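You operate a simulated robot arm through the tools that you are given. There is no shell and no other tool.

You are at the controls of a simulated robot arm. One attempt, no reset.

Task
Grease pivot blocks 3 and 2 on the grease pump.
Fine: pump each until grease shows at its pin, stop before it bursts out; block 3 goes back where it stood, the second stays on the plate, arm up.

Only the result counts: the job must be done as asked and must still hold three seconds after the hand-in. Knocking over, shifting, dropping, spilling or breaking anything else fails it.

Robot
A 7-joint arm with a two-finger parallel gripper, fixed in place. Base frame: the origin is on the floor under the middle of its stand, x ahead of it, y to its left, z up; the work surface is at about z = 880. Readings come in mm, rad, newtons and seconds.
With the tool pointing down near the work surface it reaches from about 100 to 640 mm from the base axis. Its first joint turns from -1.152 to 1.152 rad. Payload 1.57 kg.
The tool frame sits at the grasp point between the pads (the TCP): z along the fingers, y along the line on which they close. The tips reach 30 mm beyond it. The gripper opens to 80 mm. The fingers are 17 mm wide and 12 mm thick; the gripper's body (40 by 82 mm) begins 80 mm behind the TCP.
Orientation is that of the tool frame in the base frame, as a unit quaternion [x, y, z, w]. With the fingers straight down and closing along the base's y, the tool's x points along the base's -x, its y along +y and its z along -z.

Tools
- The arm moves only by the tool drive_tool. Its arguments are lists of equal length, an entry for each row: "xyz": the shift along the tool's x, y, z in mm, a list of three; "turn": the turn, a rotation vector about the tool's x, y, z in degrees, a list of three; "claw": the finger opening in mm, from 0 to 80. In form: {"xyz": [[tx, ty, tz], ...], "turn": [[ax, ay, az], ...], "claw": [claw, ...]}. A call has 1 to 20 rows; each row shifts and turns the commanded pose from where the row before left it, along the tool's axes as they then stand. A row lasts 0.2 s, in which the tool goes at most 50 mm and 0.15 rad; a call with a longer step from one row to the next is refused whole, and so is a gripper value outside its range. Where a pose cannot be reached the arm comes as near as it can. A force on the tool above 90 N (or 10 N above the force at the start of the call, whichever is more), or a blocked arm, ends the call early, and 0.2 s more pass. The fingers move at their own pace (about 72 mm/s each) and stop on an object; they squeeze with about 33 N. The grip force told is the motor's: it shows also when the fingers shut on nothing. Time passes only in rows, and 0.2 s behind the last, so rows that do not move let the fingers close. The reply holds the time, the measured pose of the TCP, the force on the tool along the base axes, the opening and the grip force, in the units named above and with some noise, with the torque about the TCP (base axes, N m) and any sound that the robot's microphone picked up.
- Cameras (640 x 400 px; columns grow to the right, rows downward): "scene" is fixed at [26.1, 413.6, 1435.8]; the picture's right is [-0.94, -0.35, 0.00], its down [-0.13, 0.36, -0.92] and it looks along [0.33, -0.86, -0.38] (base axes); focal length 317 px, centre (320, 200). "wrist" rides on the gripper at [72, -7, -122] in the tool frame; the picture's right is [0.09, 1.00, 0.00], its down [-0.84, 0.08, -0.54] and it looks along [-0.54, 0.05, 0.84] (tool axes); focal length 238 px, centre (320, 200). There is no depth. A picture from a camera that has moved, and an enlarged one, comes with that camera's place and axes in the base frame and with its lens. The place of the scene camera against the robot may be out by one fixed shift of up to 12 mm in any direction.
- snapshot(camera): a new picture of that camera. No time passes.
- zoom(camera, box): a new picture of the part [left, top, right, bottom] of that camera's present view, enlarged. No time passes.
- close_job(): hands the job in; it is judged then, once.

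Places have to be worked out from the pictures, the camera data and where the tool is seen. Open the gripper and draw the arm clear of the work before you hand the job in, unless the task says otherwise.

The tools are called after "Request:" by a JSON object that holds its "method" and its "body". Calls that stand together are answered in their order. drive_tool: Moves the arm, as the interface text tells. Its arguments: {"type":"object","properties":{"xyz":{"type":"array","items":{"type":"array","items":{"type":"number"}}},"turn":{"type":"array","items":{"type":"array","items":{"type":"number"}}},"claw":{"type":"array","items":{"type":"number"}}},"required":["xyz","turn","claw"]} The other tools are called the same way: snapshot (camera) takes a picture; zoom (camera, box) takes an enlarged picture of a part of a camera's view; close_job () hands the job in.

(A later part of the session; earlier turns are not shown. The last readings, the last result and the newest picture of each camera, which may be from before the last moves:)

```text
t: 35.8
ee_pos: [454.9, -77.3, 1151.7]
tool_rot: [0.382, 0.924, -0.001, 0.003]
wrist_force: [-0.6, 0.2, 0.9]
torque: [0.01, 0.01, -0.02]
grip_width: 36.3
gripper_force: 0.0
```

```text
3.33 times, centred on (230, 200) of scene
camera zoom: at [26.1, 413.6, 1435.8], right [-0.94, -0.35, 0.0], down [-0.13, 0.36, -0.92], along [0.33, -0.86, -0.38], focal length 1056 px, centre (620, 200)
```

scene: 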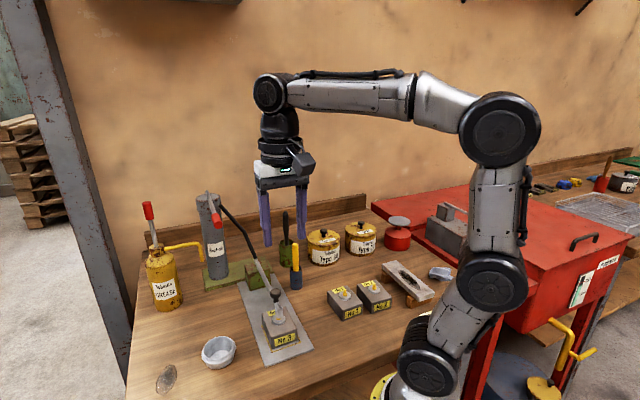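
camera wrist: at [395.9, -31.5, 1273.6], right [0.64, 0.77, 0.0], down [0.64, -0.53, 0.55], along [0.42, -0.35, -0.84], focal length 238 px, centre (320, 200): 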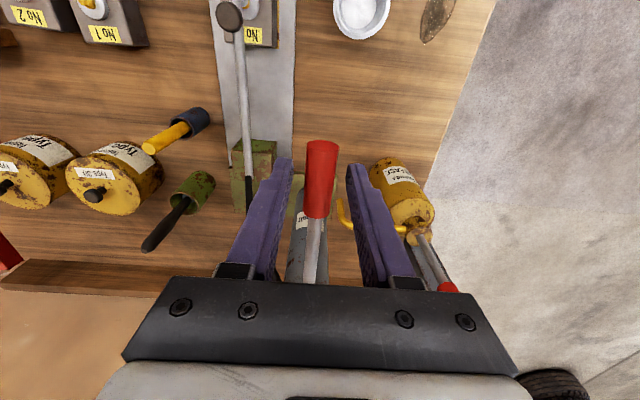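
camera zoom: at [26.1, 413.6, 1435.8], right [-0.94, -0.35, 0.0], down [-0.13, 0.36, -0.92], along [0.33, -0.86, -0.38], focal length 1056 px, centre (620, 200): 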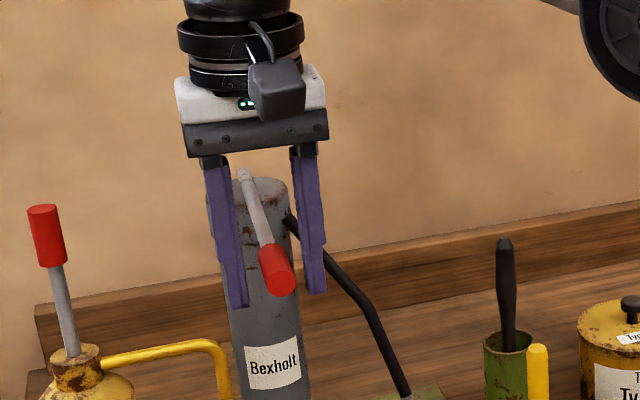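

The lever is back at its top rest. I'll grip it again and make one controlled stroke down, about 20°, then inspect the pin at the bottom.

Request:
{"method": "drive_tool", "body": {"xyz": [[0, 0, 0], [0, 0, 0], [0.18, 0, 6.15], [0.18, 0, 6.15], [0.18, 0, 6.15], [0.18, 0, 6.15], [0.18, 0, 6.15], [0.18, 0, 6.15], [0.18, 0, 6.15], [0.18, 0, 6.15], [0.18, 0, 6.15], [0.18, 0, 6.15]], "turn": [[0, 0, 0], [0, 0, 0], [0, -2, 0], [0, -2, 0], [0, -2, 0], [0, -2, 0], [0, -2, 0], [0, -2, 0], [0, -2, 0], [0, -2, 0], [0, -2, 0], [0, -2, 0]], "claw": [12, 12, 12, 12, 12, 12, 12, 12, 12, 12, 12, 12]}}

Request:
{"method": "zoom", "body": {"camera": "scene", "box": [260, 280, 305, 325]}}

Request:
{"method": "zoom", "body": {"camera": "wrist", "box": [250, 120, 390, 290]}}

```text
t: 38.4
ee_pos: [459.8, -83.6, 1090.0]
tool_rot: [0.377, 0.909, -0.069, 0.165]
wrist_force: [-2.8, -10.9, 5.9]
torque: [-0.11, -0.03, -0.04]
grip_width: 17.1
gripper_force: 31.6
```

```text
8.89 times, centred on (282, 302) of scene
camera zoom: at [25.9, 413.3, 1436.0], right [-0.94, -0.35, 0.0], down [-0.13, 0.36, -0.92], along [0.33, -0.86, -0.38], focal length 2816 px, centre (653, -711)
```

zoom: 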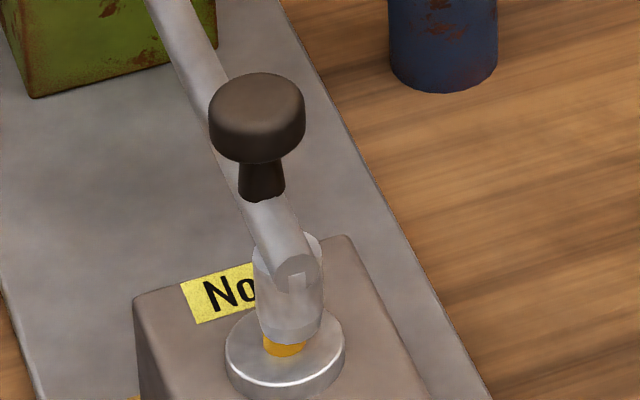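

```text
2.35 times, centred on (320, 205) of wrist
camera zoom: at [375.1, -11.5, 1180.0], right [0.64, 0.76, -0.03], down [0.47, -0.36, 0.8], along [0.6, -0.53, -0.6], focal length 561 px, centre (320, 188)
```

zoom: 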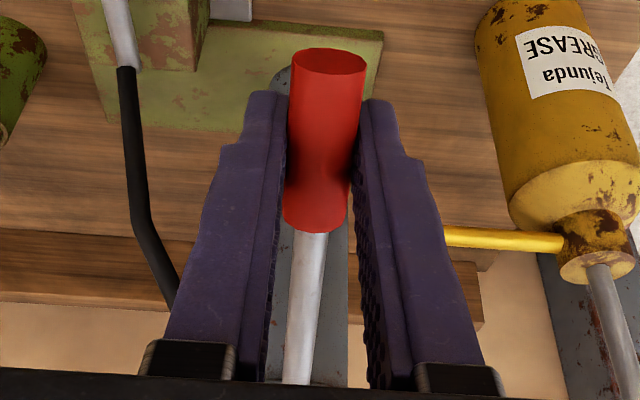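

No slip this time and no grease yet. I'll go 3° more to find the end of travel.

Request:
{"method": "drive_tool", "body": {"xyz": [[-0.2, -0.5, 4.6], [0.1, 0, 4.6]], "turn": [[0, -1.5, 0], [0, -1.5, 0]], "claw": [12, 12]}}

Request:
{"method": "zoom", "body": {"camera": "scene", "box": [260, 280, 305, 325]}}

Request:
{"method": "zoom", "body": {"camera": "wrist", "box": [250, 120, 390, 290]}}

```text
t: 39.0
ee_pos: [459.0, -85.6, 1084.2]
tool_rot: [0.376, 0.904, -0.077, 0.191]
wrist_force: [-15.9, -1.8, 24.9]
torque: [0.39, 0.54, -0.03]
grip_width: 17.2
gripper_force: 32.2
```

```text
8.89 times, centred on (282, 302) of scene
camera zoom: at [25.2, 413.6, 1435.9], right [-0.94, -0.35, 0.0], down [-0.13, 0.36, -0.92], along [0.33, -0.86, -0.38], focal length 2816 px, centre (653, -711)
```

zoom: 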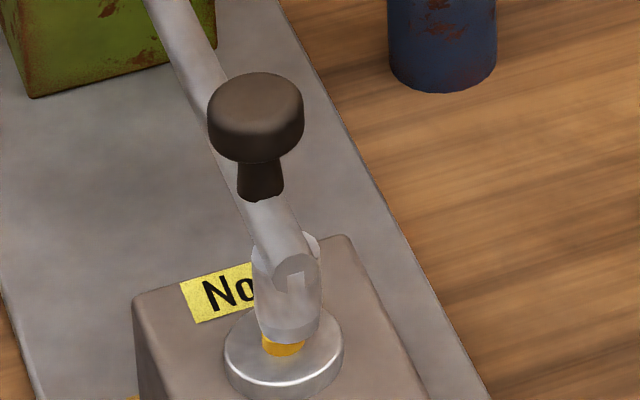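

```text
2.35 times, centred on (320, 205) of wrist
camera zoom: at [373.1, -9.7, 1167.9], right [0.65, 0.76, -0.03], down [0.44, -0.34, 0.83], along [0.62, -0.55, -0.55], focal length 561 px, centre (320, 188)
```

zoom: 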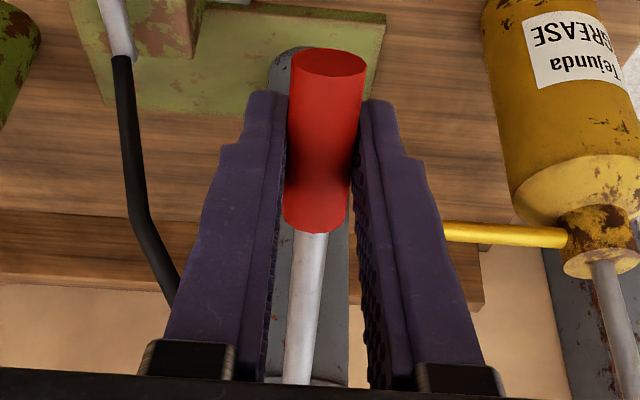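

The bottom stop is found (25 N at z≈1085) and there is still no grease. That was a full stroke. I'll bring the lever back up to rest and then start the next stroke.

Request:
{"method": "drive_tool", "body": {"xyz": [[-0.6, -0.7, -6.4], [-0.25, 0, -6.4], [-0.25, 0, -6.4], [-0.25, 0, -6.4], [-0.25, 0, -6.4], [-0.25, 0, -6.4], [-0.25, 0, -6.4], [-0.25, 0, -6.4], [-0.25, 0, -6.4], [-0.25, 0, -6.4], [-0.25, 0, -6.4]], "turn": [[0, 2.1, 0], [0, 2.1, 0], [0, 2.1, 0], [0, 2.1, 0], [0, 2.1, 0], [0, 2.1, 0], [0, 2.1, 0], [0, 2.1, 0], [0, 2.1, 0], [0, 2.1, 0], [0, 2.1, 0]], "claw": [12, 12, 12, 12, 12, 12, 12, 12, 12, 12, 12]}}

Request:
{"method": "zoom", "body": {"camera": "scene", "box": [260, 280, 305, 325]}}

Request:
{"method": "snapshot", "body": {"camera": "wrist"}}

```text
t: 41.4
ee_pos: [452.7, -78.5, 1149.6]
tool_rot: [0.382, 0.924, 0.0, 0.004]
wrist_force: [15.4, -10.3, -1.2]
torque: [0.1, 0.11, -0.03]
grip_width: 17.5
gripper_force: 32.7
```

```text
8.89 times, centred on (282, 302) of scene
camera zoom: at [26.7, 413.3, 1435.9], right [-0.94, -0.35, 0.0], down [-0.14, 0.36, -0.92], along [0.33, -0.86, -0.38], focal length 2816 px, centre (653, -711)
```

zoom: 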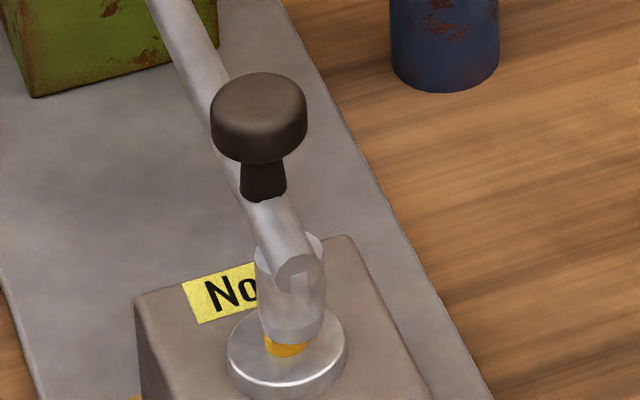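

```text
taken
camera wrist: at [395.1, -31.7, 1271.9], right [0.64, 0.77, 0.0], down [0.64, -0.53, 0.55], along [0.42, -0.35, -0.84], focal length 238 px, centre (320, 200)
```

wrist: 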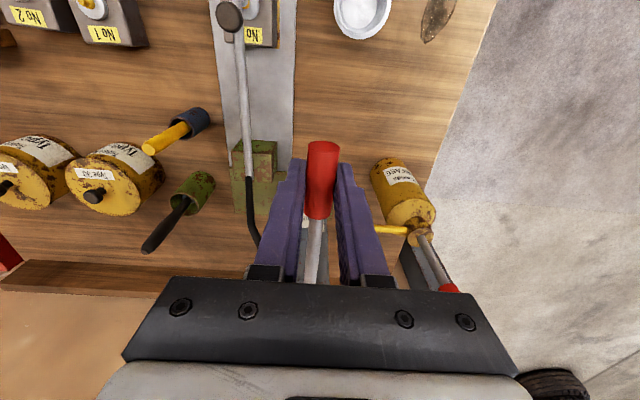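

The lever is at the top with no grease yet. Next comes stroke three, full down, with a small inward correction first.

Request:
{"method": "drive_tool", "body": {"xyz": [[-1.5, 0, -2], [0.12, 0, 6.2], [0.12, 0, 6.2], [0.12, 0, 6.2], [0.12, 0, 6.2], [0.12, 0, 6.2], [0.12, 0, 6.2], [0.12, 0, 6.2], [0.12, 0, 6.2], [0.12, 0, 6.2], [0.12, 0, 6.2], [0.12, 0, 5.0]], "turn": [[0, 0, 0], [0, -2, 0], [0, -2, 0], [0, -2, 0], [0, -2, 0], [0, -2, 0], [0, -2, 0], [0, -2, 0], [0, -2, 0], [0, -2, 0], [0, -2, 0], [0, -1.6, 0]], "claw": [12, 12, 12, 12, 12, 12, 12, 12, 12, 12, 12, 12]}}

Request:
{"method": "zoom", "body": {"camera": "scene", "box": [260, 280, 305, 325]}}

Request:
{"method": "zoom", "body": {"camera": "wrist", "box": [250, 120, 390, 290]}}

```text
t: 44.0
ee_pos: [460.0, -85.7, 1086.2]
tool_rot: [0.376, 0.907, -0.073, 0.177]
wrist_force: [-8.2, 12.8, 1.8]
torque: [-0.41, -0.46, 0.05]
grip_width: 17.3
gripper_force: 32.4
```

```text
8.89 times, centred on (282, 302) of scene
camera zoom: at [25.8, 414.0, 1435.7], right [-0.94, -0.35, 0.0], down [-0.13, 0.36, -0.92], along [0.33, -0.86, -0.38], focal length 2816 px, centre (653, -711)
```

zoom: 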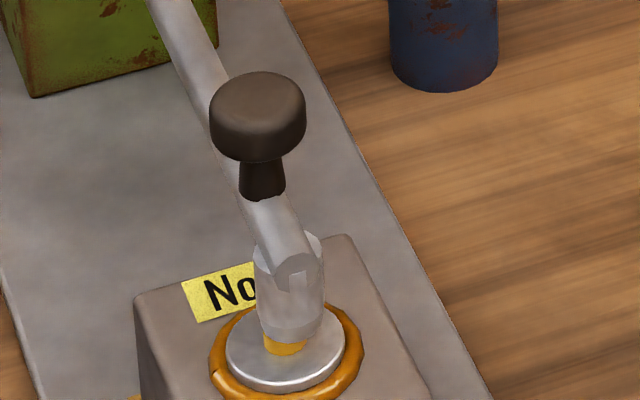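

```text
2.35 times, centred on (320, 205) of wrist
camera zoom: at [374.3, -10.9, 1173.1], right [0.64, 0.76, -0.03], down [0.46, -0.35, 0.82], along [0.61, -0.54, -0.58], focal length 561 px, centre (320, 188)
```

zoom: 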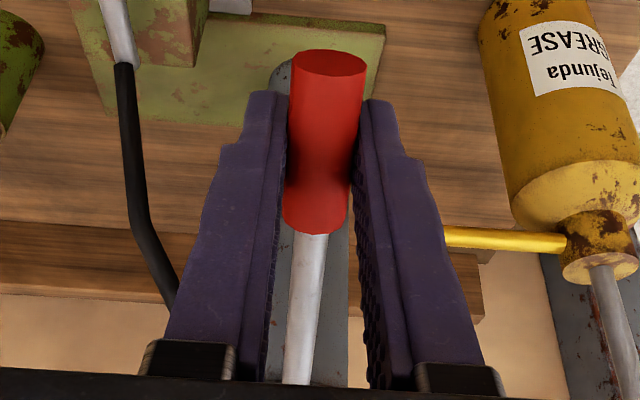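

Grease now shows as a full ring around the pin disc of block 3, so pumping stops here. I'll bring the lever back up to its rest and release it.

Request:
{"method": "drive_tool", "body": {"xyz": [[-0.3, 0, -6.1], [-0.3, 0, -6.1], [-0.3, 0, -6.1], [-0.3, 0, -6.1], [-0.3, 0, -6.1], [-0.3, 0, -6.1], [-0.3, 0, -6.1], [-0.3, 0, -6.1], [-0.3, 0, -6.1], [-0.3, 0, -6.1], [-0.3, 0, -6.1], [0, 0, 0]], "turn": [[0, 1.964, 0], [0, 1.964, 0], [0, 1.964, 0], [0, 1.964, 0], [0, 1.964, 0], [0, 1.964, 0], [0, 1.964, 0], [0, 1.964, 0], [0, 1.964, 0], [0, 1.964, 0], [0, 1.964, 0], [0, 0, 0]], "claw": [12, 12, 12, 12, 12, 12, 12, 12, 12, 12, 12, 12]}}

Request:
{"method": "zoom", "body": {"camera": "scene", "box": [260, 280, 305, 325]}}

Request:
{"method": "zoom", "body": {"camera": "scene", "box": [180, 140, 280, 260]}}

```text
t: 46.6
ee_pos: [452.6, -78.5, 1151.4]
tool_rot: [0.383, 0.924, -0.002, 0.002]
wrist_force: [-0.6, 11.6, -11.8]
torque: [-0.27, -0.37, 0.0]
grip_width: 17.2
gripper_force: 32.8
```

```text
8.89 times, centred on (282, 302) of scene
camera zoom: at [26.3, 414.0, 1435.7], right [-0.94, -0.35, 0.0], down [-0.13, 0.36, -0.92], along [0.33, -0.86, -0.38], focal length 2816 px, centre (653, -711)
```

zoom: 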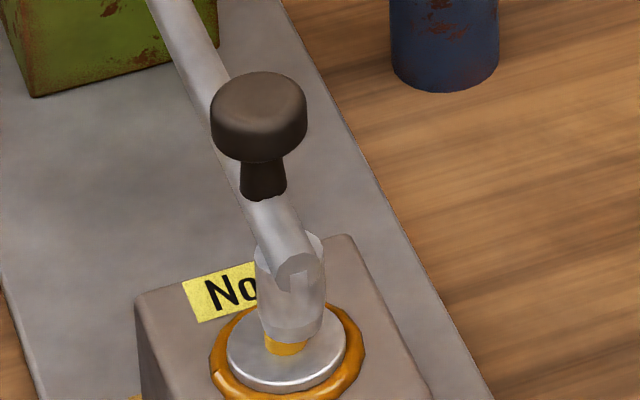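

```text
3.33 times, centred on (230, 200) of scene
camera zoom: at [26.3, 414.0, 1435.7], right [-0.94, -0.35, 0.0], down [-0.13, 0.36, -0.92], along [0.33, -0.86, -0.38], focal length 1056 px, centre (620, 200)
```

zoom: 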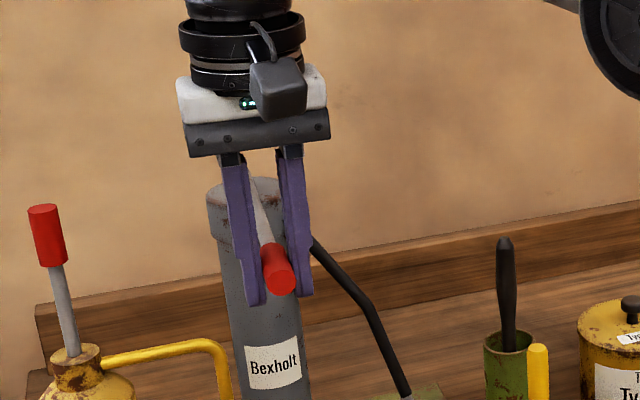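

The ring is stable and the lever is at its top stop. I'll open, rise clear, and move back to the waiting point in front of the knob.

Request:
{"method": "drive_tool", "body": {"xyz": [[0, 0, 1], [0, 0, 0], [0, 0, -25], [0, 0, -30], [34.6, -19, 0], [34.6, -19, 0], [34.6, -19, 0], [34.6, -19, 0], [34.6, -19, 0], [0, 0, 20]], "turn": [[0, 0, 0], [0, 0, 0], [0, 0, 0], [0, 0, 0], [0, 0, 0], [0, 0, 0], [0, 0, 0], [0, 0, 0], [0, 0, 0], [0, 0, 0]], "claw": [46, 46, 46, 50, 50, 50, 50, 50, 50, 50]}}

Request:
{"method": "snapshot", "body": {"camera": "wrist"}}

Request:
{"method": "zoom", "body": {"camera": "wrist", "box": [260, 80, 380, 230]}}

Request:
{"method": "snapshot", "body": {"camera": "scene"}}

```text
t: 48.8
ee_pos: [262.9, -23.4, 1184.8]
tool_rot: [0.382, 0.924, -0.001, 0.003]
wrist_force: [0.0, 1.3, -0.1]
torque: [0.0, -0.04, -0.02]
grip_width: 50.0
gripper_force: 0.0
```

```text
taken
camera wrist: at [205.5, 23.6, 1306.5], right [0.64, 0.77, 0.0], down [0.64, -0.53, 0.55], along [0.42, -0.35, -0.84], focal length 238 px, centre (320, 200)
```

wrist: 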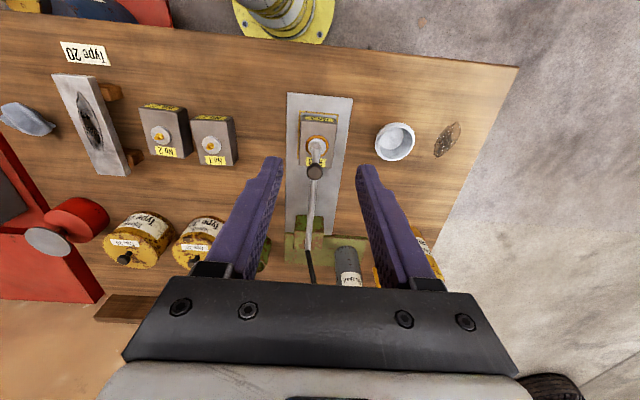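

```text
2.67 times, centred on (320, 155) of wrist
camera zoom: at [205.5, 23.6, 1306.5], right [0.64, 0.77, 0.0], down [0.64, -0.53, 0.55], along [0.42, -0.35, -0.84], focal length 636 px, centre (320, 320)
```

zoom: 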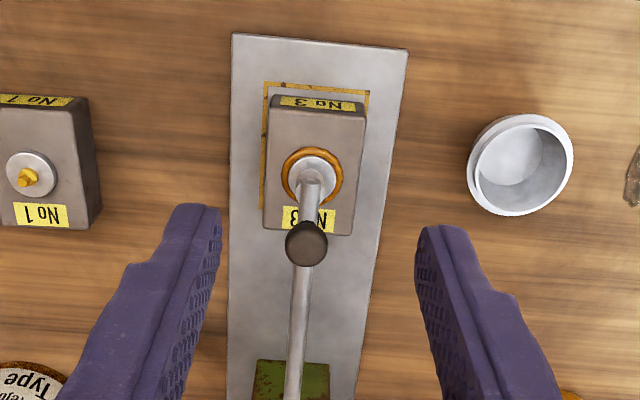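

```text
taken
```

scene: 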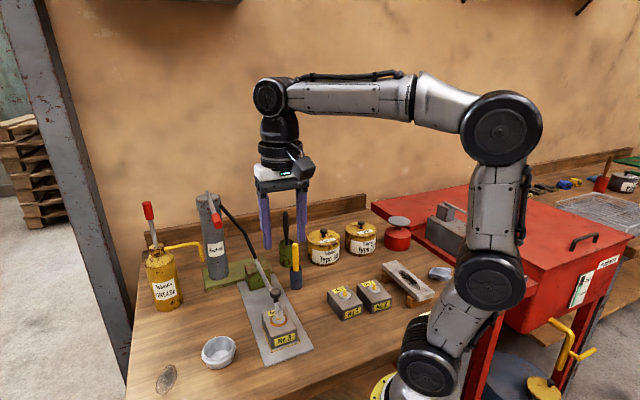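

The view shows a clean ring around the pin and the knob where I left it. I'll tilt 36° as before and go in along the knob axis, stopping 20 mm short to check.

Request:
{"method": "drive_tool", "body": {"xyz": [[0, 0, 0], [0, 0, 0], [0, 0, 0], [0, 0, 0], [0, 0, 0], [24.8, -0.1, 35.4], [24.8, -0.1, 35.4], [0, 0, 40], [0, 0, 40], [0, 0, 40]], "turn": [[0, -7.2, 0], [0, -7.2, 0], [0, -7.2, 0], [0, -7.2, 0], [0, -7.2, 0], [0, 0, 0], [0, 0, 0], [0, 0, 0], [0, 0, 0], [0, 0, 0]], "claw": [50, 50, 50, 50, 50, 50, 50, 50, 50, 50]}}

Request:
{"method": "snapshot", "body": {"camera": "wrist"}}

Request:
{"method": "zoom", "body": {"camera": "scene", "box": [230, 220, 340, 340]}}

```text
t: 51.0
ee_pos: [315.2, -74.5, 1000.8]
tool_rot: [0.363, 0.878, -0.119, 0.288]
wrist_force: [0.6, 0.3, 0.4]
torque: [0.0, -0.02, 0.03]
grip_width: 50.0
gripper_force: 0.1
```

```text
taken
camera wrist: at [216.9, 12.1, 1057.3], right [0.65, 0.76, -0.05], down [0.3, -0.19, 0.93], along [0.7, -0.62, -0.36], focal length 238 px, centre (320, 200)
```

wrist: 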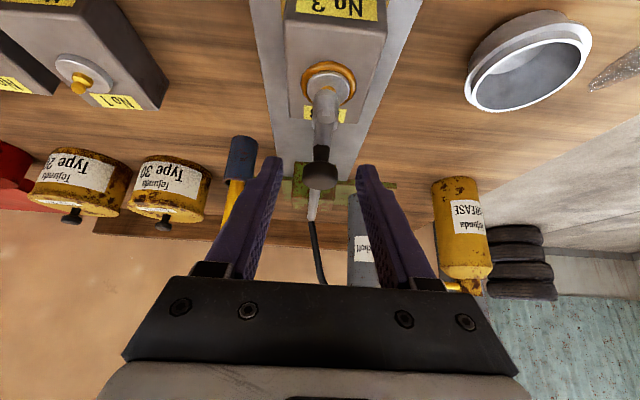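

```text
3.33 times, centred on (285, 280) of scene
camera zoom: at [26.1, 413.6, 1435.8], right [-0.94, -0.35, 0.0], down [-0.13, 0.36, -0.92], along [0.33, -0.86, -0.38], focal length 1056 px, centre (437, -67)
```

zoom: 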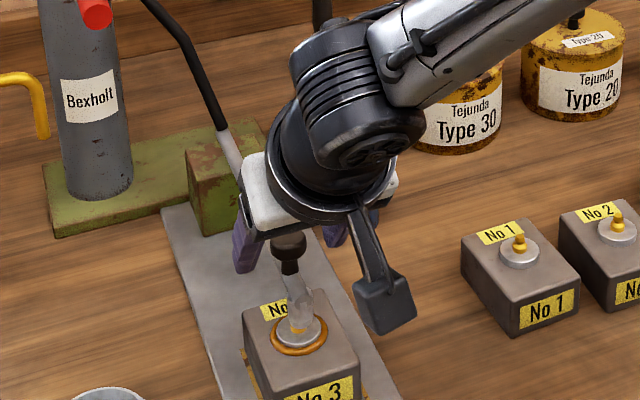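

The knob is centred between the fingers. I'll advance 19 mm and close on it.

Request:
{"method": "drive_tool", "body": {"xyz": [[0, 0, 12], [0, 0, 7], [0, 0, 0], [0, 0, 0], [0, 0, 0]], "turn": [[0, 0, 0], [0, 0, 0], [0, 0, 0], [0, 0, 0], [0, 0, 0]], "claw": [50, 50, 15, 15, 15]}}

Request:
{"method": "snapshot", "body": {"camera": "wrist"}}

```text
t: 52.2
ee_pos: [322.2, -82.9, 986.8]
tool_rot: [0.363, 0.878, -0.119, 0.289]
wrist_force: [5.6, 1.0, -2.8]
torque: [0.24, 0.16, 0.0]
grip_width: 22.8
gripper_force: 36.0
```

```text
taken
camera wrist: at [224.9, 4.2, 1043.1], right [0.65, 0.76, -0.05], down [0.3, -0.19, 0.93], along [0.7, -0.62, -0.36], focal length 238 px, centre (320, 200)
```

wrist: 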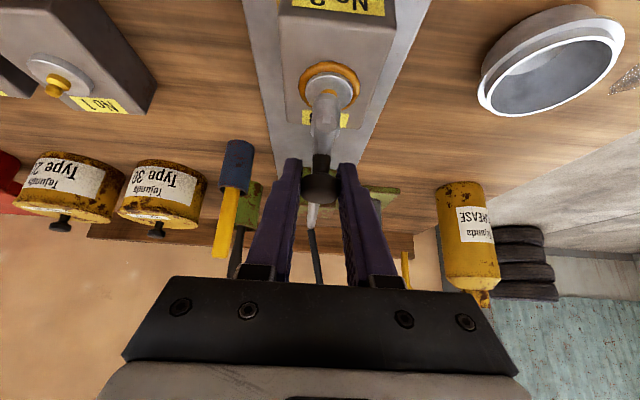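

I have the knob. I'll lift the nozzle arm slowly by 2.5° first and check that the block stays on the plate.

Request:
{"method": "drive_tool", "body": {"xyz": [[-1.5, 0, -1.5], [-1.5, 0, -1.4], [-2.9, 0, -2.9]], "turn": [[0, 0.6, 0], [0, 0.6, 0], [0, 1.3, 0]], "claw": [15, 15, 15]}}

Request:
{"method": "zoom", "body": {"camera": "scene", "box": [250, 270, 320, 350]}}

Request:
{"method": "zoom", "body": {"camera": "wrist", "box": [270, 20, 390, 220]}}

```text
t: 53.0
ee_pos: [324.0, -83.1, 994.3]
tool_rot: [0.366, 0.884, -0.111, 0.27]
wrist_force: [8.0, 5.3, -4.0]
torque: [0.28, 0.16, 0.05]
grip_width: 23.0
gripper_force: 35.8
```

```text
5.00 times, centred on (285, 310) of scene
camera zoom: at [26.4, 413.8, 1435.8], right [-0.94, -0.35, 0.0], down [-0.13, 0.36, -0.92], along [0.33, -0.86, -0.38], focal length 1584 px, centre (495, -350)
```

zoom: 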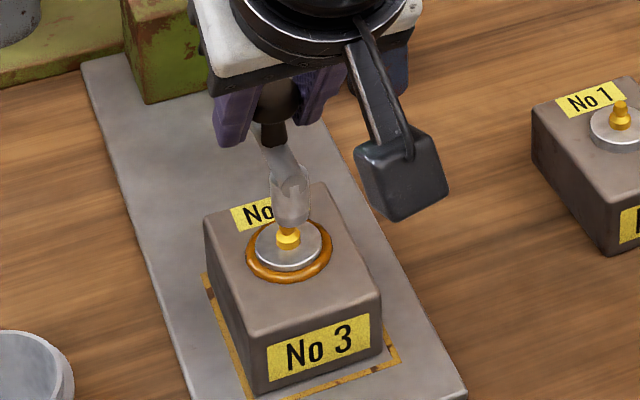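

```text
2.00 times, centred on (330, 120) of wrist
camera zoom: at [227.6, 1.2, 1056.9], right [0.65, 0.76, -0.05], down [0.33, -0.22, 0.92], along [0.68, -0.61, -0.4], focal length 477 px, centre (300, 360)
```

zoom: 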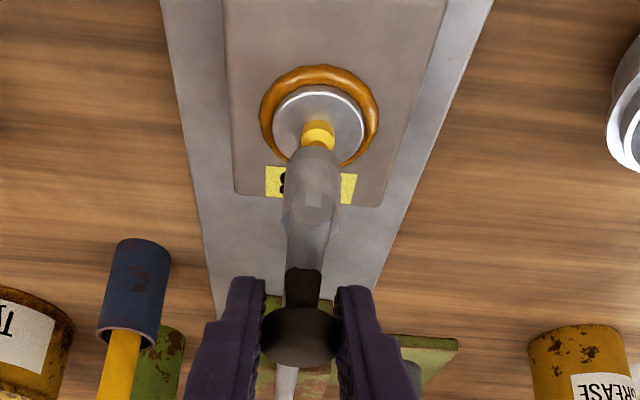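

The nozzle came off cleanly and the block stays put. I'll continue lifting the arm along the arc, about 15° in this call.

Request:
{"method": "drive_tool", "body": {"xyz": [[-5.8, 0.6, -5.7], [-5.8, 0, -5.7], [-5.8, 0, -5.7], [-5.8, 0, -5.7], [-5.8, 0, -5.7], [-5.8, 0, -5.7]], "turn": [[0, 2.5, 0], [0, 2.5, 0], [0, 2.5, 0], [0, 2.5, 0], [0, 2.5, 0], [0, 2.5, 0]], "claw": [15, 15, 15, 15, 15, 15]}}

Request:
{"method": "zoom", "body": {"camera": "scene", "box": [220, 220, 340, 350]}}

```text
t: 54.4
ee_pos: [334.0, -94.3, 1041.7]
tool_rot: [0.377, 0.912, -0.063, 0.151]
wrist_force: [15.8, -12.3, -11.0]
torque: [-0.01, 0.0, 0.04]
grip_width: 23.0
gripper_force: 35.6
```

```text
3.08 times, centred on (280, 285) of scene
camera zoom: at [26.7, 413.2, 1436.0], right [-0.94, -0.35, 0.0], down [-0.14, 0.36, -0.92], along [0.32, -0.86, -0.38], focal length 975 px, centre (443, -62)
```

zoom: 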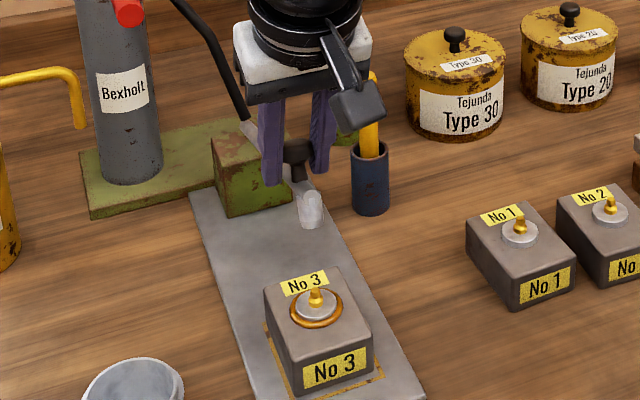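

The pull is inward, so I'm about 2 mm outside the arc. I'll correct that and continue up 12.5°.

Request:
{"method": "drive_tool", "body": {"xyz": [[-7.3, 0, -4.3], [-6.0, 0, -5.6], [-6.0, 0, -5.6], [-6.0, 0, -5.6], [-6.0, 0, -5.6]], "turn": [[0, 2.5, 0], [0, 2.5, 0], [0, 2.5, 0], [0, 2.5, 0], [0, 2.5, 0]], "claw": [15, 15, 15, 15, 15]}}

Request:
{"method": "zoom", "body": {"camera": "scene", "box": [210, 200, 330, 330]}}

```text
t: 55.6
ee_pos: [352.0, -110.7, 1075.1]
tool_rot: [0.382, 0.923, -0.021, 0.051]
wrist_force: [-7.2, 6.3, 6.9]
torque: [-0.02, 0.06, -0.01]
grip_width: 23.0
gripper_force: 35.5
```

```text
3.08 times, centred on (270, 265) of scene
camera zoom: at [25.8, 413.9, 1435.8], right [-0.94, -0.35, 0.0], down [-0.13, 0.36, -0.92], along [0.33, -0.86, -0.38], focal length 975 px, centre (474, 0)
```

zoom: 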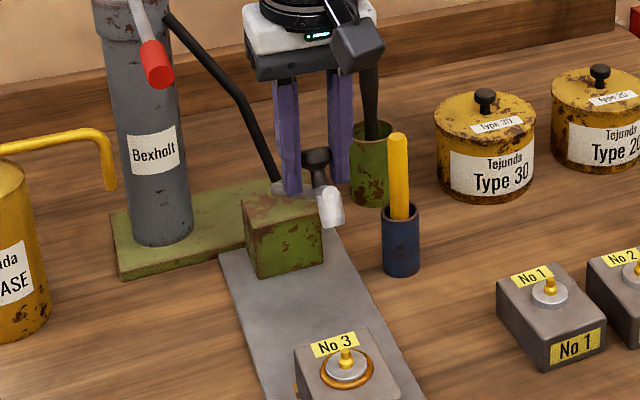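

About 6° remain to the original raised angle. I'll finish the lift gently.

Request:
{"method": "drive_tool", "body": {"xyz": [[-5.2, 0, -6.1], [-5.8, 0, -5.8], [-2.6, 0, -2.6]], "turn": [[0, 2.5, 0], [0, 2.5, 0], [0, 1.2, 0]], "claw": [15, 15, 15]}}

Request:
{"method": "zoom", "body": {"camera": "scene", "box": [210, 200, 330, 330]}}

```text
t: 56.4
ee_pos: [359.6, -118.2, 1087.5]
tool_rot: [0.383, 0.924, 0.0, -0.004]
wrist_force: [-10.1, 15.0, -12.5]
torque: [-0.34, -0.3, 0.04]
grip_width: 23.2
gripper_force: 35.0
```

```text
3.08 times, centred on (270, 265) of scene
camera zoom: at [26.0, 414.1, 1435.7], right [-0.94, -0.35, 0.0], down [-0.13, 0.36, -0.92], along [0.33, -0.86, -0.38], focal length 975 px, centre (474, 0)
```

zoom: 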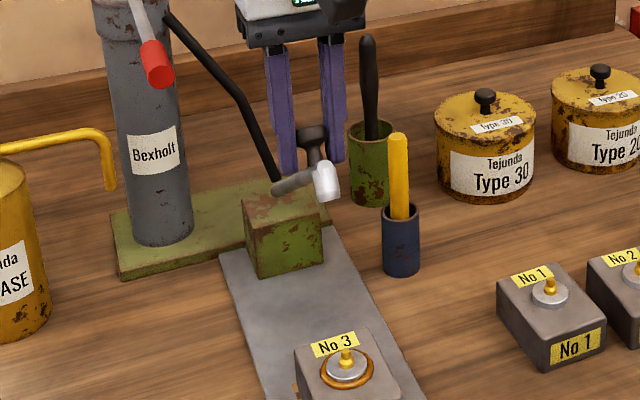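

The arm is at its upper stop, with resistance to further lifting and the same height as at the start. I'll relax slightly, open the fingers and check that it stays up.

Request:
{"method": "drive_tool", "body": {"xyz": [[1.0, 0, 1.0], [0, 0, 0], [0, 0, 0], [0, 0, 0]], "turn": [[0, 0, 0], [0, 0, 0], [0, 0, 0], [0, 0, 0]], "claw": [15, 60, 60, 60]}}

Request:
{"method": "zoom", "body": {"camera": "scene", "box": [210, 200, 330, 330]}}

Request:
{"method": "snapshot", "body": {"camera": "wrist"}}

```text
t: 57.4
ee_pos: [360.2, -119.7, 1090.7]
tool_rot: [0.383, 0.924, -0.001, 0.002]
wrist_force: [0.8, -1.6, -1.3]
torque: [0.02, 0.0, -0.03]
grip_width: 59.9
gripper_force: 0.1
```

```text
3.08 times, centred on (270, 265) of scene
camera zoom: at [26.1, 413.6, 1435.8], right [-0.94, -0.35, 0.0], down [-0.13, 0.36, -0.92], along [0.33, -0.86, -0.38], focal length 975 px, centre (474, 0)
```

zoom: 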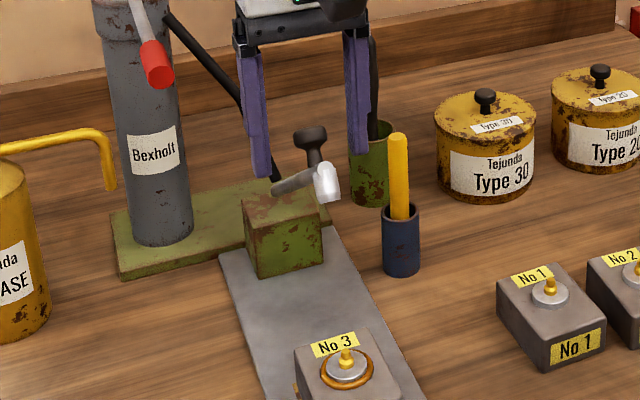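

```text
taken
camera wrist: at [302.7, -73.3, 1211.7], right [0.64, 0.77, 0.0], down [0.64, -0.54, 0.55], along [0.42, -0.35, -0.84], focal length 238 px, centre (320, 200)
```

wrist: 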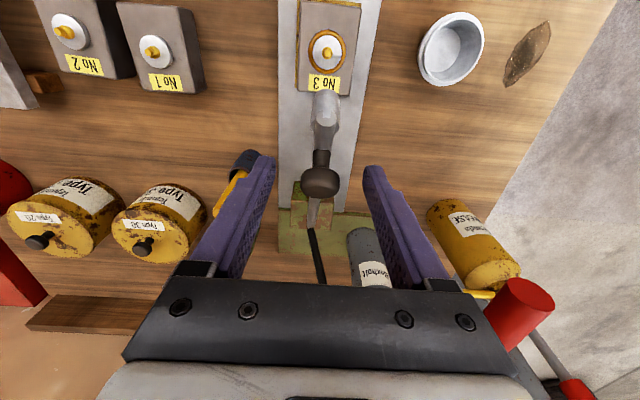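

The arm stays raised. I'll rise off the knob and return along the known route to block 3 on the plate: vertical retreat, tilt 20°, then approach along the tool axis to 30 mm short.

Request:
{"method": "drive_tool", "body": {"xyz": [[0, 0, -24], [0, 0, -24], [0, 0, -24], [37.7, 0.25, 0], [37.7, 0.25, 0], [37.7, 0.25, 0], [37.7, 0.25, 0], [0, 0, 36], [0, 0, 0], [0, 0, 0], [0, 0, 0], [0, 0, 45], [0, 0, 45], [0, 0, 45], [0, 0, 35]], "turn": [[0, 0, 0], [0, 0, 0], [0, 0, 0], [0, 0, 0], [0, 0, 0], [0, 0, 0], [0, 0, 0], [0, 0, 0], [0, -6.667, 0], [0, -6.667, 0], [0, -6.667, 0], [0, 0, 0], [0, 0, 0], [0, 0, 0], [0, 0, 0]], "claw": [60, 60, 60, 60, 60, 60, 74, 74, 74, 74, 74, 74, 74, 74, 74]}}

Request:
{"method": "snapshot", "body": {"camera": "wrist"}}

Request:
{"method": "zoom", "body": {"camera": "wrist", "box": [240, 60, 400, 200]}}

Request:
{"method": "zoom", "body": {"camera": "scene", "box": [220, 220, 360, 370]}}

```text
t: 60.6
ee_pos: [293.4, -54.9, 964.6]
tool_rot: [0.376, 0.909, -0.067, 0.163]
wrist_force: [0.6, 0.2, -0.3]
torque: [-0.04, -0.02, 0.02]
grip_width: 74.3
gripper_force: 0.1
```

```text
taken
camera wrist: at [211.7, 18.0, 1054.4], right [0.64, 0.77, -0.03], down [0.48, -0.37, 0.8], along [0.6, -0.53, -0.6], focal length 238 px, centre (320, 200)
```

wrist: 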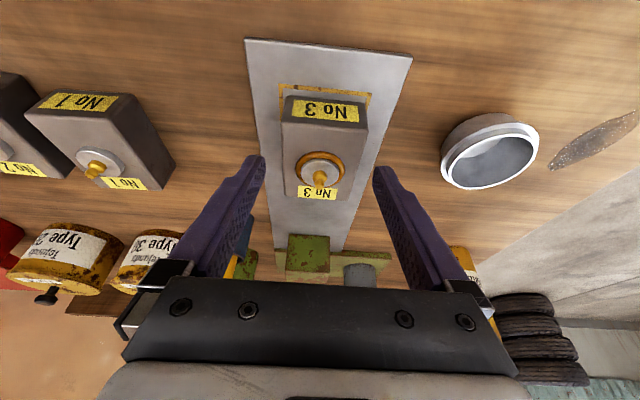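

```text
2.86 times, centred on (320, 130) of wrist
camera zoom: at [211.7, 18.0, 1054.4], right [0.64, 0.77, -0.03], down [0.48, -0.37, 0.8], along [0.6, -0.53, -0.6], focal length 681 px, centre (320, 400)
```

zoom: 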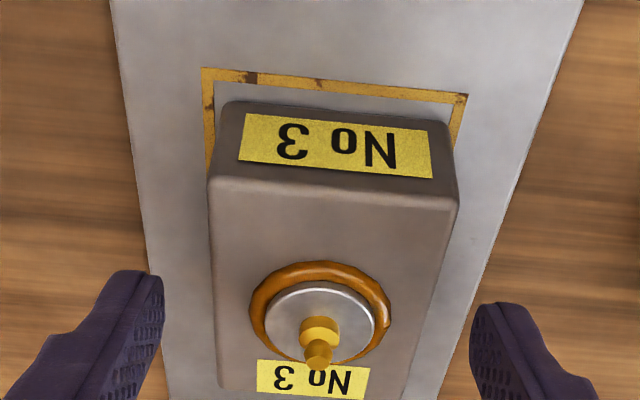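

```text
2.67 times, centred on (290, 295) of scene
camera zoom: at [26.1, 413.6, 1435.8], right [-0.94, -0.35, 0.0], down [-0.13, 0.36, -0.92], along [0.33, -0.86, -0.38], focal length 845 px, centre (400, -53)
```

zoom: 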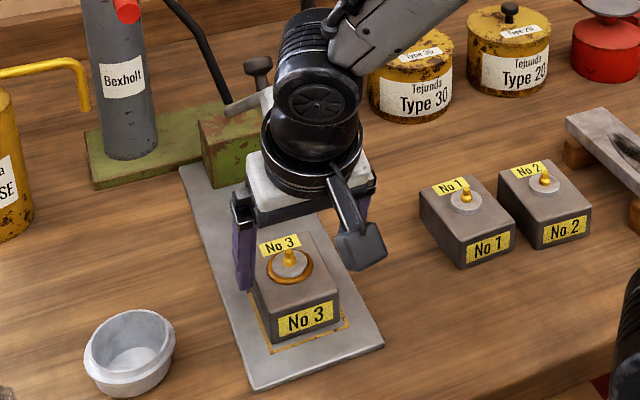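

Block 3 needs the hand 1.1 mm sideways and about 39 mm further along the axis to match the earlier grasp. I'll move in and close.

Request:
{"method": "drive_tool", "body": {"xyz": [[-1.1, 1.1, 15], [-1.1, 0, 15], [0, 0, 8.9], [0, 0, 0], [0, 0, 0], [0, 0, 0]], "turn": [[0, 0, 0], [0, 0, 0], [0, 0, 0], [0, 0, 0], [0, 0, 0], [0, 0, 0]], "claw": [74, 74, 74, 74, 40, 40]}}

Request:
{"method": "snapshot", "body": {"camera": "wrist"}}

Request:
{"method": "zoom", "body": {"camera": "wrist", "box": [240, 90, 400, 230]}}

```text
t: 62.0
ee_pos: [306.7, -63.7, 930.2]
tool_rot: [0.377, 0.91, -0.068, 0.162]
wrist_force: [-0.1, -2.1, 0.1]
torque: [-0.25, -0.05, -0.05]
grip_width: 59.8
gripper_force: 32.6
```

```text
taken
camera wrist: at [223.5, 8.7, 1019.4], right [0.64, 0.76, -0.03], down [0.48, -0.37, 0.8], along [0.6, -0.53, -0.6], focal length 238 px, centre (320, 200)
```

wrist: 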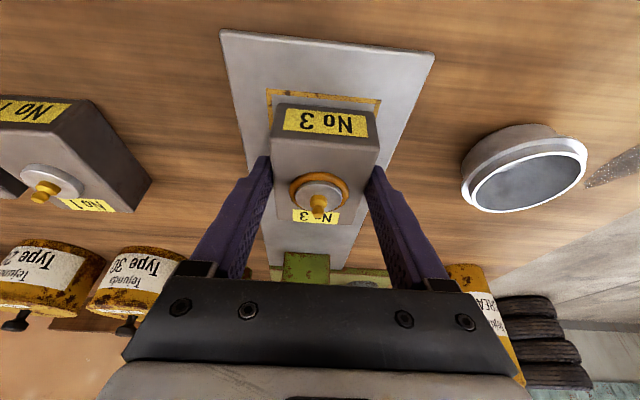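

```text
2.86 times, centred on (320, 160) of wrist
camera zoom: at [223.5, 8.7, 1019.4], right [0.64, 0.76, -0.03], down [0.48, -0.37, 0.8], along [0.6, -0.53, -0.6], focal length 681 px, centre (320, 314)
```

zoom: 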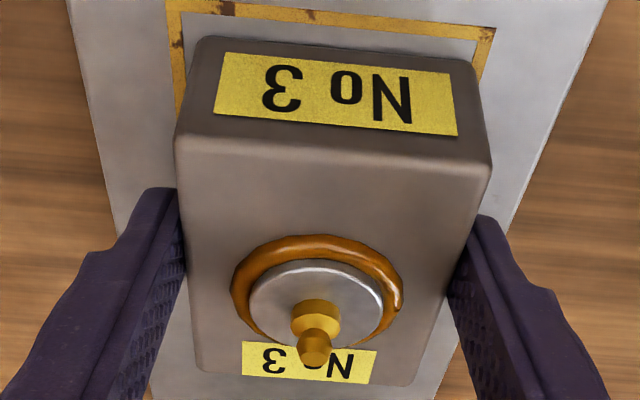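

The hold matches the earlier grasp to within about 1.5 mm. I'll lift 30 mm and carry block 3 back over its original place, with the offsets worked out from the exact camera poses (+7.2 mm, −89.6 mm).

Request:
{"method": "drive_tool", "body": {"xyz": [[-1.73, 0, -4.7], [-3.46, 0, -9.4], [-5.2, 0, -14.1], [1.2, -15, -0.4], [1.6, -22.4, -0.6], [1.6, -22.4, -0.6], [1.6, -22.4, -0.6], [0.76, -7.4, -0.3], [0, 0, 0]], "turn": [[0, 0, 0], [0, 0, 0], [0, 0, 0], [0, 0, 0], [0, 0, 0], [0, 0, 0], [0, 0, 0], [0, 0, 0], [0, 0, 0]], "claw": [40, 40, 40, 40, 40, 40, 40, 40, 40]}}

Request:
{"method": "snapshot", "body": {"camera": "wrist"}}

Request:
{"method": "zoom", "body": {"camera": "scene", "box": [230, 220, 390, 345]}}

```text
t: 64.0
ee_pos: [238.5, -122.1, 959.3]
tool_rot: [0.376, 0.91, -0.066, 0.162]
wrist_force: [-0.1, 1.0, -6.7]
torque: [0.05, 0.02, 0.0]
grip_width: 59.7
gripper_force: 33.4
```

```text
taken
camera wrist: at [154.5, -49.8, 1050.1], right [0.64, 0.76, -0.03], down [0.48, -0.37, 0.8], along [0.6, -0.53, -0.6], focal length 238 px, centre (320, 200)
```

wrist: 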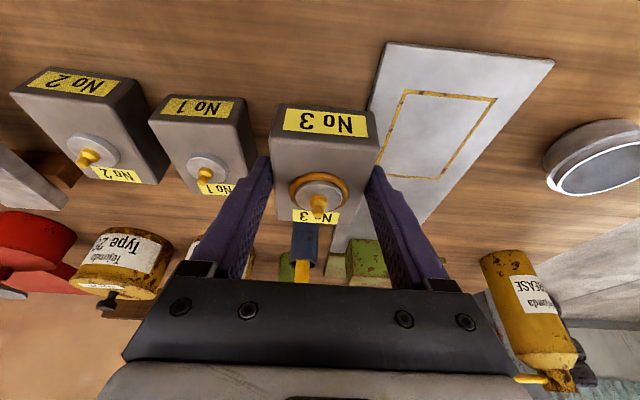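

```text
3.20 times, centred on (310, 282) of scene
camera zoom: at [26.2, 413.6, 1435.9], right [-0.94, -0.35, 0.0], down [-0.13, 0.36, -0.92], along [0.33, -0.86, -0.38], focal length 1014 px, centre (352, -64)
```

zoom: 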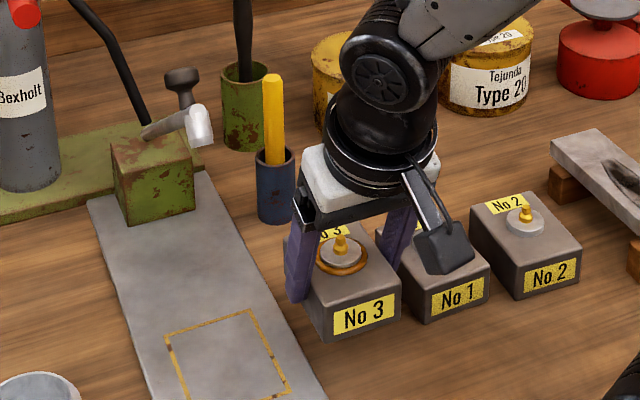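

The position is within 0.5 mm of target. I'll lower 33.5 mm and then creep to contact.

Request:
{"method": "drive_tool", "body": {"xyz": [[3.85, 0.3, 10.5], [3.85, 0.2, 10.5], [3.85, 0, 10.4], [0.28, 0, 0.75]], "turn": [[0, 0, 0], [0, 0, 0], [0, 0, 0], [0, 0, 0]], "claw": [40, 40, 40, 40]}}

Request:
{"method": "zoom", "body": {"camera": "scene", "box": [270, 260, 360, 350]}}

```text
t: 65.0
ee_pos: [236.8, -121.1, 925.9]
tool_rot: [0.377, 0.91, -0.067, 0.162]
wrist_force: [-0.3, -0.3, -6.8]
torque: [0.07, 0.04, -0.01]
grip_width: 59.8
gripper_force: 33.2
```

```text
4.44 times, centred on (315, 305) of scene
camera zoom: at [26.2, 413.6, 1435.9], right [-0.94, -0.35, 0.0], down [-0.13, 0.36, -0.92], along [0.33, -0.86, -0.38], focal length 1408 px, centre (342, -267)
```

zoom: 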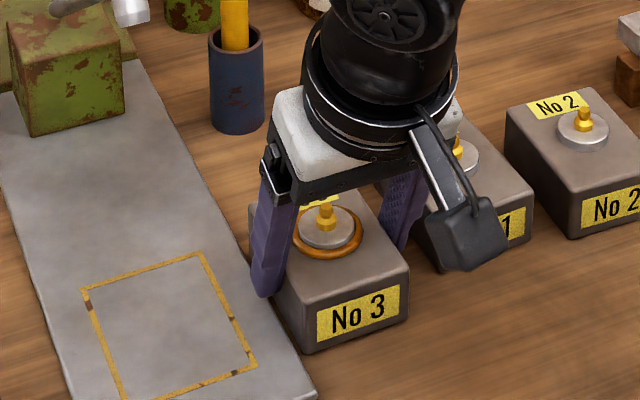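

Still carrying the full weight. I'll creep down in 0.6 mm steps.

Request:
{"method": "drive_tool", "body": {"xyz": [[0.2, 0, 0.56], [0.2, 0, 0.56], [0, 0, 0]], "turn": [[0, 0, 0], [0, 0, 0], [0, 0, 0]], "claw": [40, 40, 40]}}

```text
t: 65.8
ee_pos: [237.5, -122.1, 924.2]
tool_rot: [0.377, 0.909, -0.067, 0.163]
wrist_force: [0.2, -0.5, -6.4]
torque: [0.03, 0.05, 0.01]
grip_width: 59.8
gripper_force: 33.3
```

Request:
{"method": "drive_tool", "body": {"xyz": [[0.2, 0, 0.56], [0.2, 0, 0.56], [0, 0, 0]], "turn": [[0, 0, 0], [0, 0, 0], [0, 0, 0]], "claw": [40, 40, 40]}}

Request:
{"method": "snapshot", "body": {"camera": "wrist"}}

```text
t: 66.6
ee_pos: [237.6, -121.0, 922.4]
tool_rot: [0.377, 0.909, -0.067, 0.163]
wrist_force: [-3.0, 3.2, 3.8]
torque: [0.13, 0.58, -0.13]
grip_width: 59.8
gripper_force: 33.0
```

```text
taken
camera wrist: at [154.7, -49.1, 1013.3], right [0.64, 0.76, -0.03], down [0.48, -0.37, 0.8], along [0.6, -0.53, -0.6], focal length 238 px, centre (320, 200)
```

wrist: 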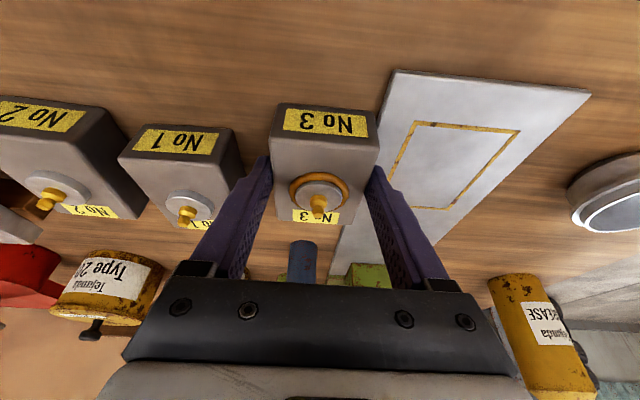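

Contact: the load flipped to +4 N. I'll ease up a touch and open to 74.

Request:
{"method": "drive_tool", "body": {"xyz": [[-0.1, 0, -0.3], [0, 0, 0], [0, 0, 0]], "turn": [[0, 0, 0], [0, 0, 0], [0, 0, 0]], "claw": [40, 74, 74]}}

Request:
{"method": "snapshot", "body": {"camera": "wrist"}}

Request:
{"method": "zoom", "body": {"camera": "scene", "box": [270, 260, 360, 350]}}

```text
t: 67.4
ee_pos: [237.9, -121.8, 922.9]
tool_rot: [0.377, 0.909, -0.067, 0.163]
wrist_force: [-0.1, -0.2, -0.2]
torque: [0.01, 0.01, 0.02]
grip_width: 74.2
gripper_force: 0.0
```

```text
taken
camera wrist: at [154.9, -49.1, 1013.3], right [0.64, 0.76, -0.03], down [0.48, -0.37, 0.8], along [0.6, -0.53, -0.6], focal length 238 px, centre (320, 200)
```

wrist: 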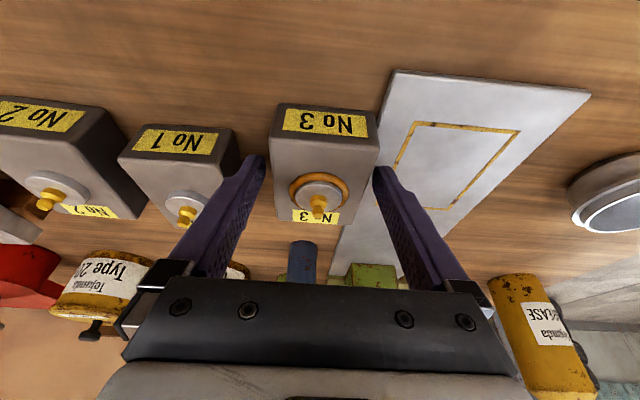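

```text
4.44 times, centred on (315, 305) of scene
camera zoom: at [26.1, 413.6, 1435.8], right [-0.94, -0.35, 0.0], down [-0.13, 0.36, -0.92], along [0.33, -0.86, -0.38], focal length 1408 px, centre (342, -267)
```

zoom: 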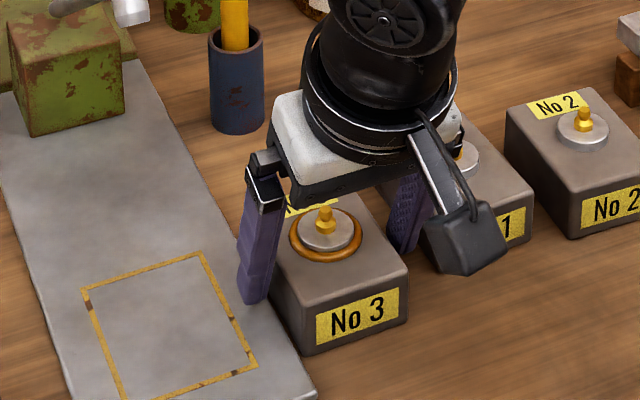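

Block 3 is released. I'll go straight up, straighten the tool, and take the same view as at the start to compare positions.

Request:
{"method": "drive_tool", "body": {"xyz": [[-5.2, 0, -14], [-10.35, 0, -28.1], [-10.35, 0, -28.1], [-10.35, 0, -28.1], [-10.35, 0, -28.1], [-10.35, 0, -28.1], [-5.2, 0, -14], [0, 0, 0], [0, 0, 0], [0, 0, 0], [-11.5, 0.5, 3.5]], "turn": [[0, 0, 0], [0, 0, 0], [0, 0, 0], [0, 0, 0], [0, 0, 0], [0, 0, 0], [0, 0, 0], [0, 6.7, 0], [0, 6.7, 0], [0, 6.8, 0], [0, 0, 0]], "claw": [74, 74, 74, 74, 74, 74, 74, 74, 80, 80, 80]}}

Request:
{"method": "snapshot", "body": {"camera": "wrist"}}

Request:
{"method": "zoom", "body": {"camera": "wrist", "box": [280, 50, 450, 160]}}

Request:
{"method": "zoom", "body": {"camera": "scene", "box": [295, 270, 345, 345]}}

```text
t: 69.8
ee_pos: [248.1, -128.5, 1099.5]
tool_rot: [0.383, 0.924, 0.001, 0.001]
wrist_force: [-0.7, -0.4, -0.7]
torque: [-0.02, -0.01, -0.02]
grip_width: 79.8
gripper_force: 0.1
```

```text
taken
camera wrist: at [189.9, -83.5, 1221.9], right [0.64, 0.77, 0.0], down [0.65, -0.54, 0.54], along [0.42, -0.35, -0.84], focal length 238 px, centre (320, 200)
```

wrist: 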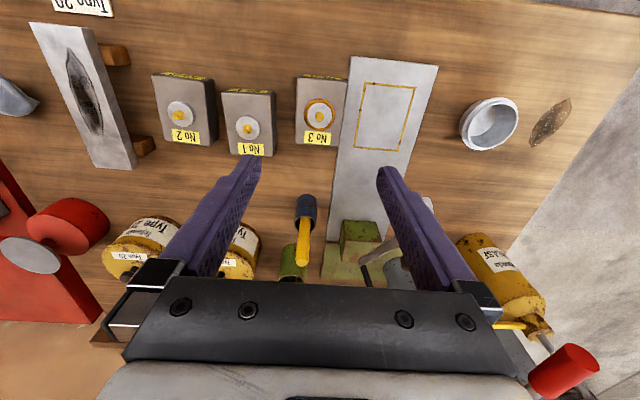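

```text
3.64 times, centred on (365, 105) of wrist
camera zoom: at [189.9, -83.5, 1221.9], right [0.64, 0.77, 0.0], down [0.65, -0.54, 0.54], along [0.42, -0.35, -0.84], focal length 867 px, centre (156, 546)
```

zoom: 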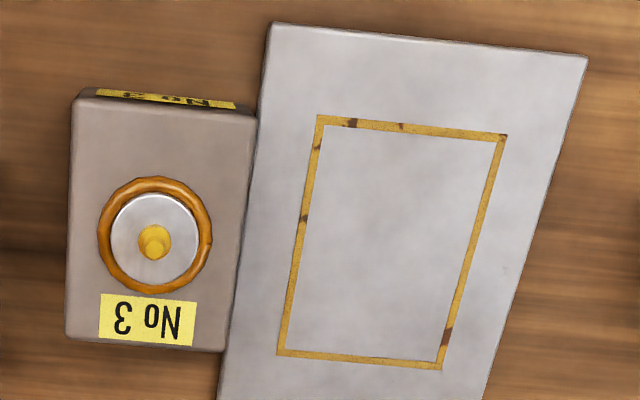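

```text
5.33 times, centred on (320, 308) of scene
camera zoom: at [26.1, 413.6, 1435.8], right [-0.94, -0.35, 0.0], down [-0.13, 0.36, -0.92], along [0.33, -0.86, -0.38], focal length 1690 px, centre (320, -373)
```

zoom: 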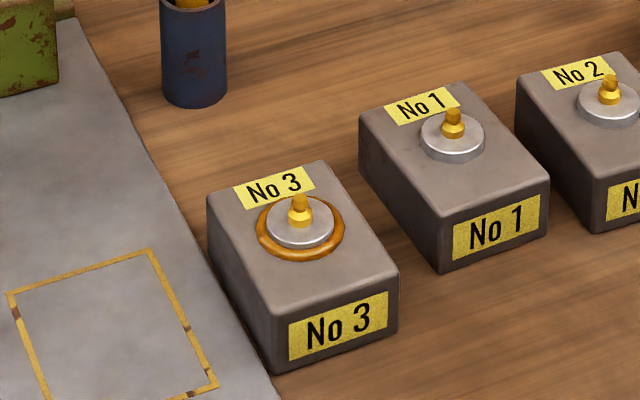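

Block 3 is back within under 1 mm of where it stood. Now block 2: I'll zoom in to find its position and heading.

Request:
{"method": "zoom", "body": {"camera": "wrist", "box": [140, 60, 300, 165]}}

```text
3.81 times, centred on (220, 112) of wrist
camera zoom: at [189.9, -83.5, 1221.9], right [0.64, 0.77, 0.0], down [0.65, -0.54, 0.54], along [0.42, -0.35, -0.84], focal length 908 px, centre (701, 533)
```

zoom: 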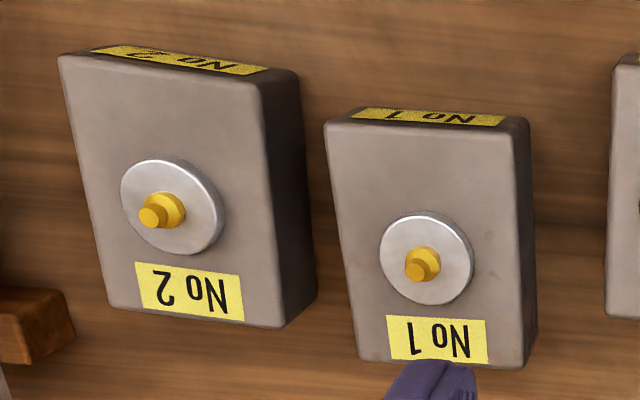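

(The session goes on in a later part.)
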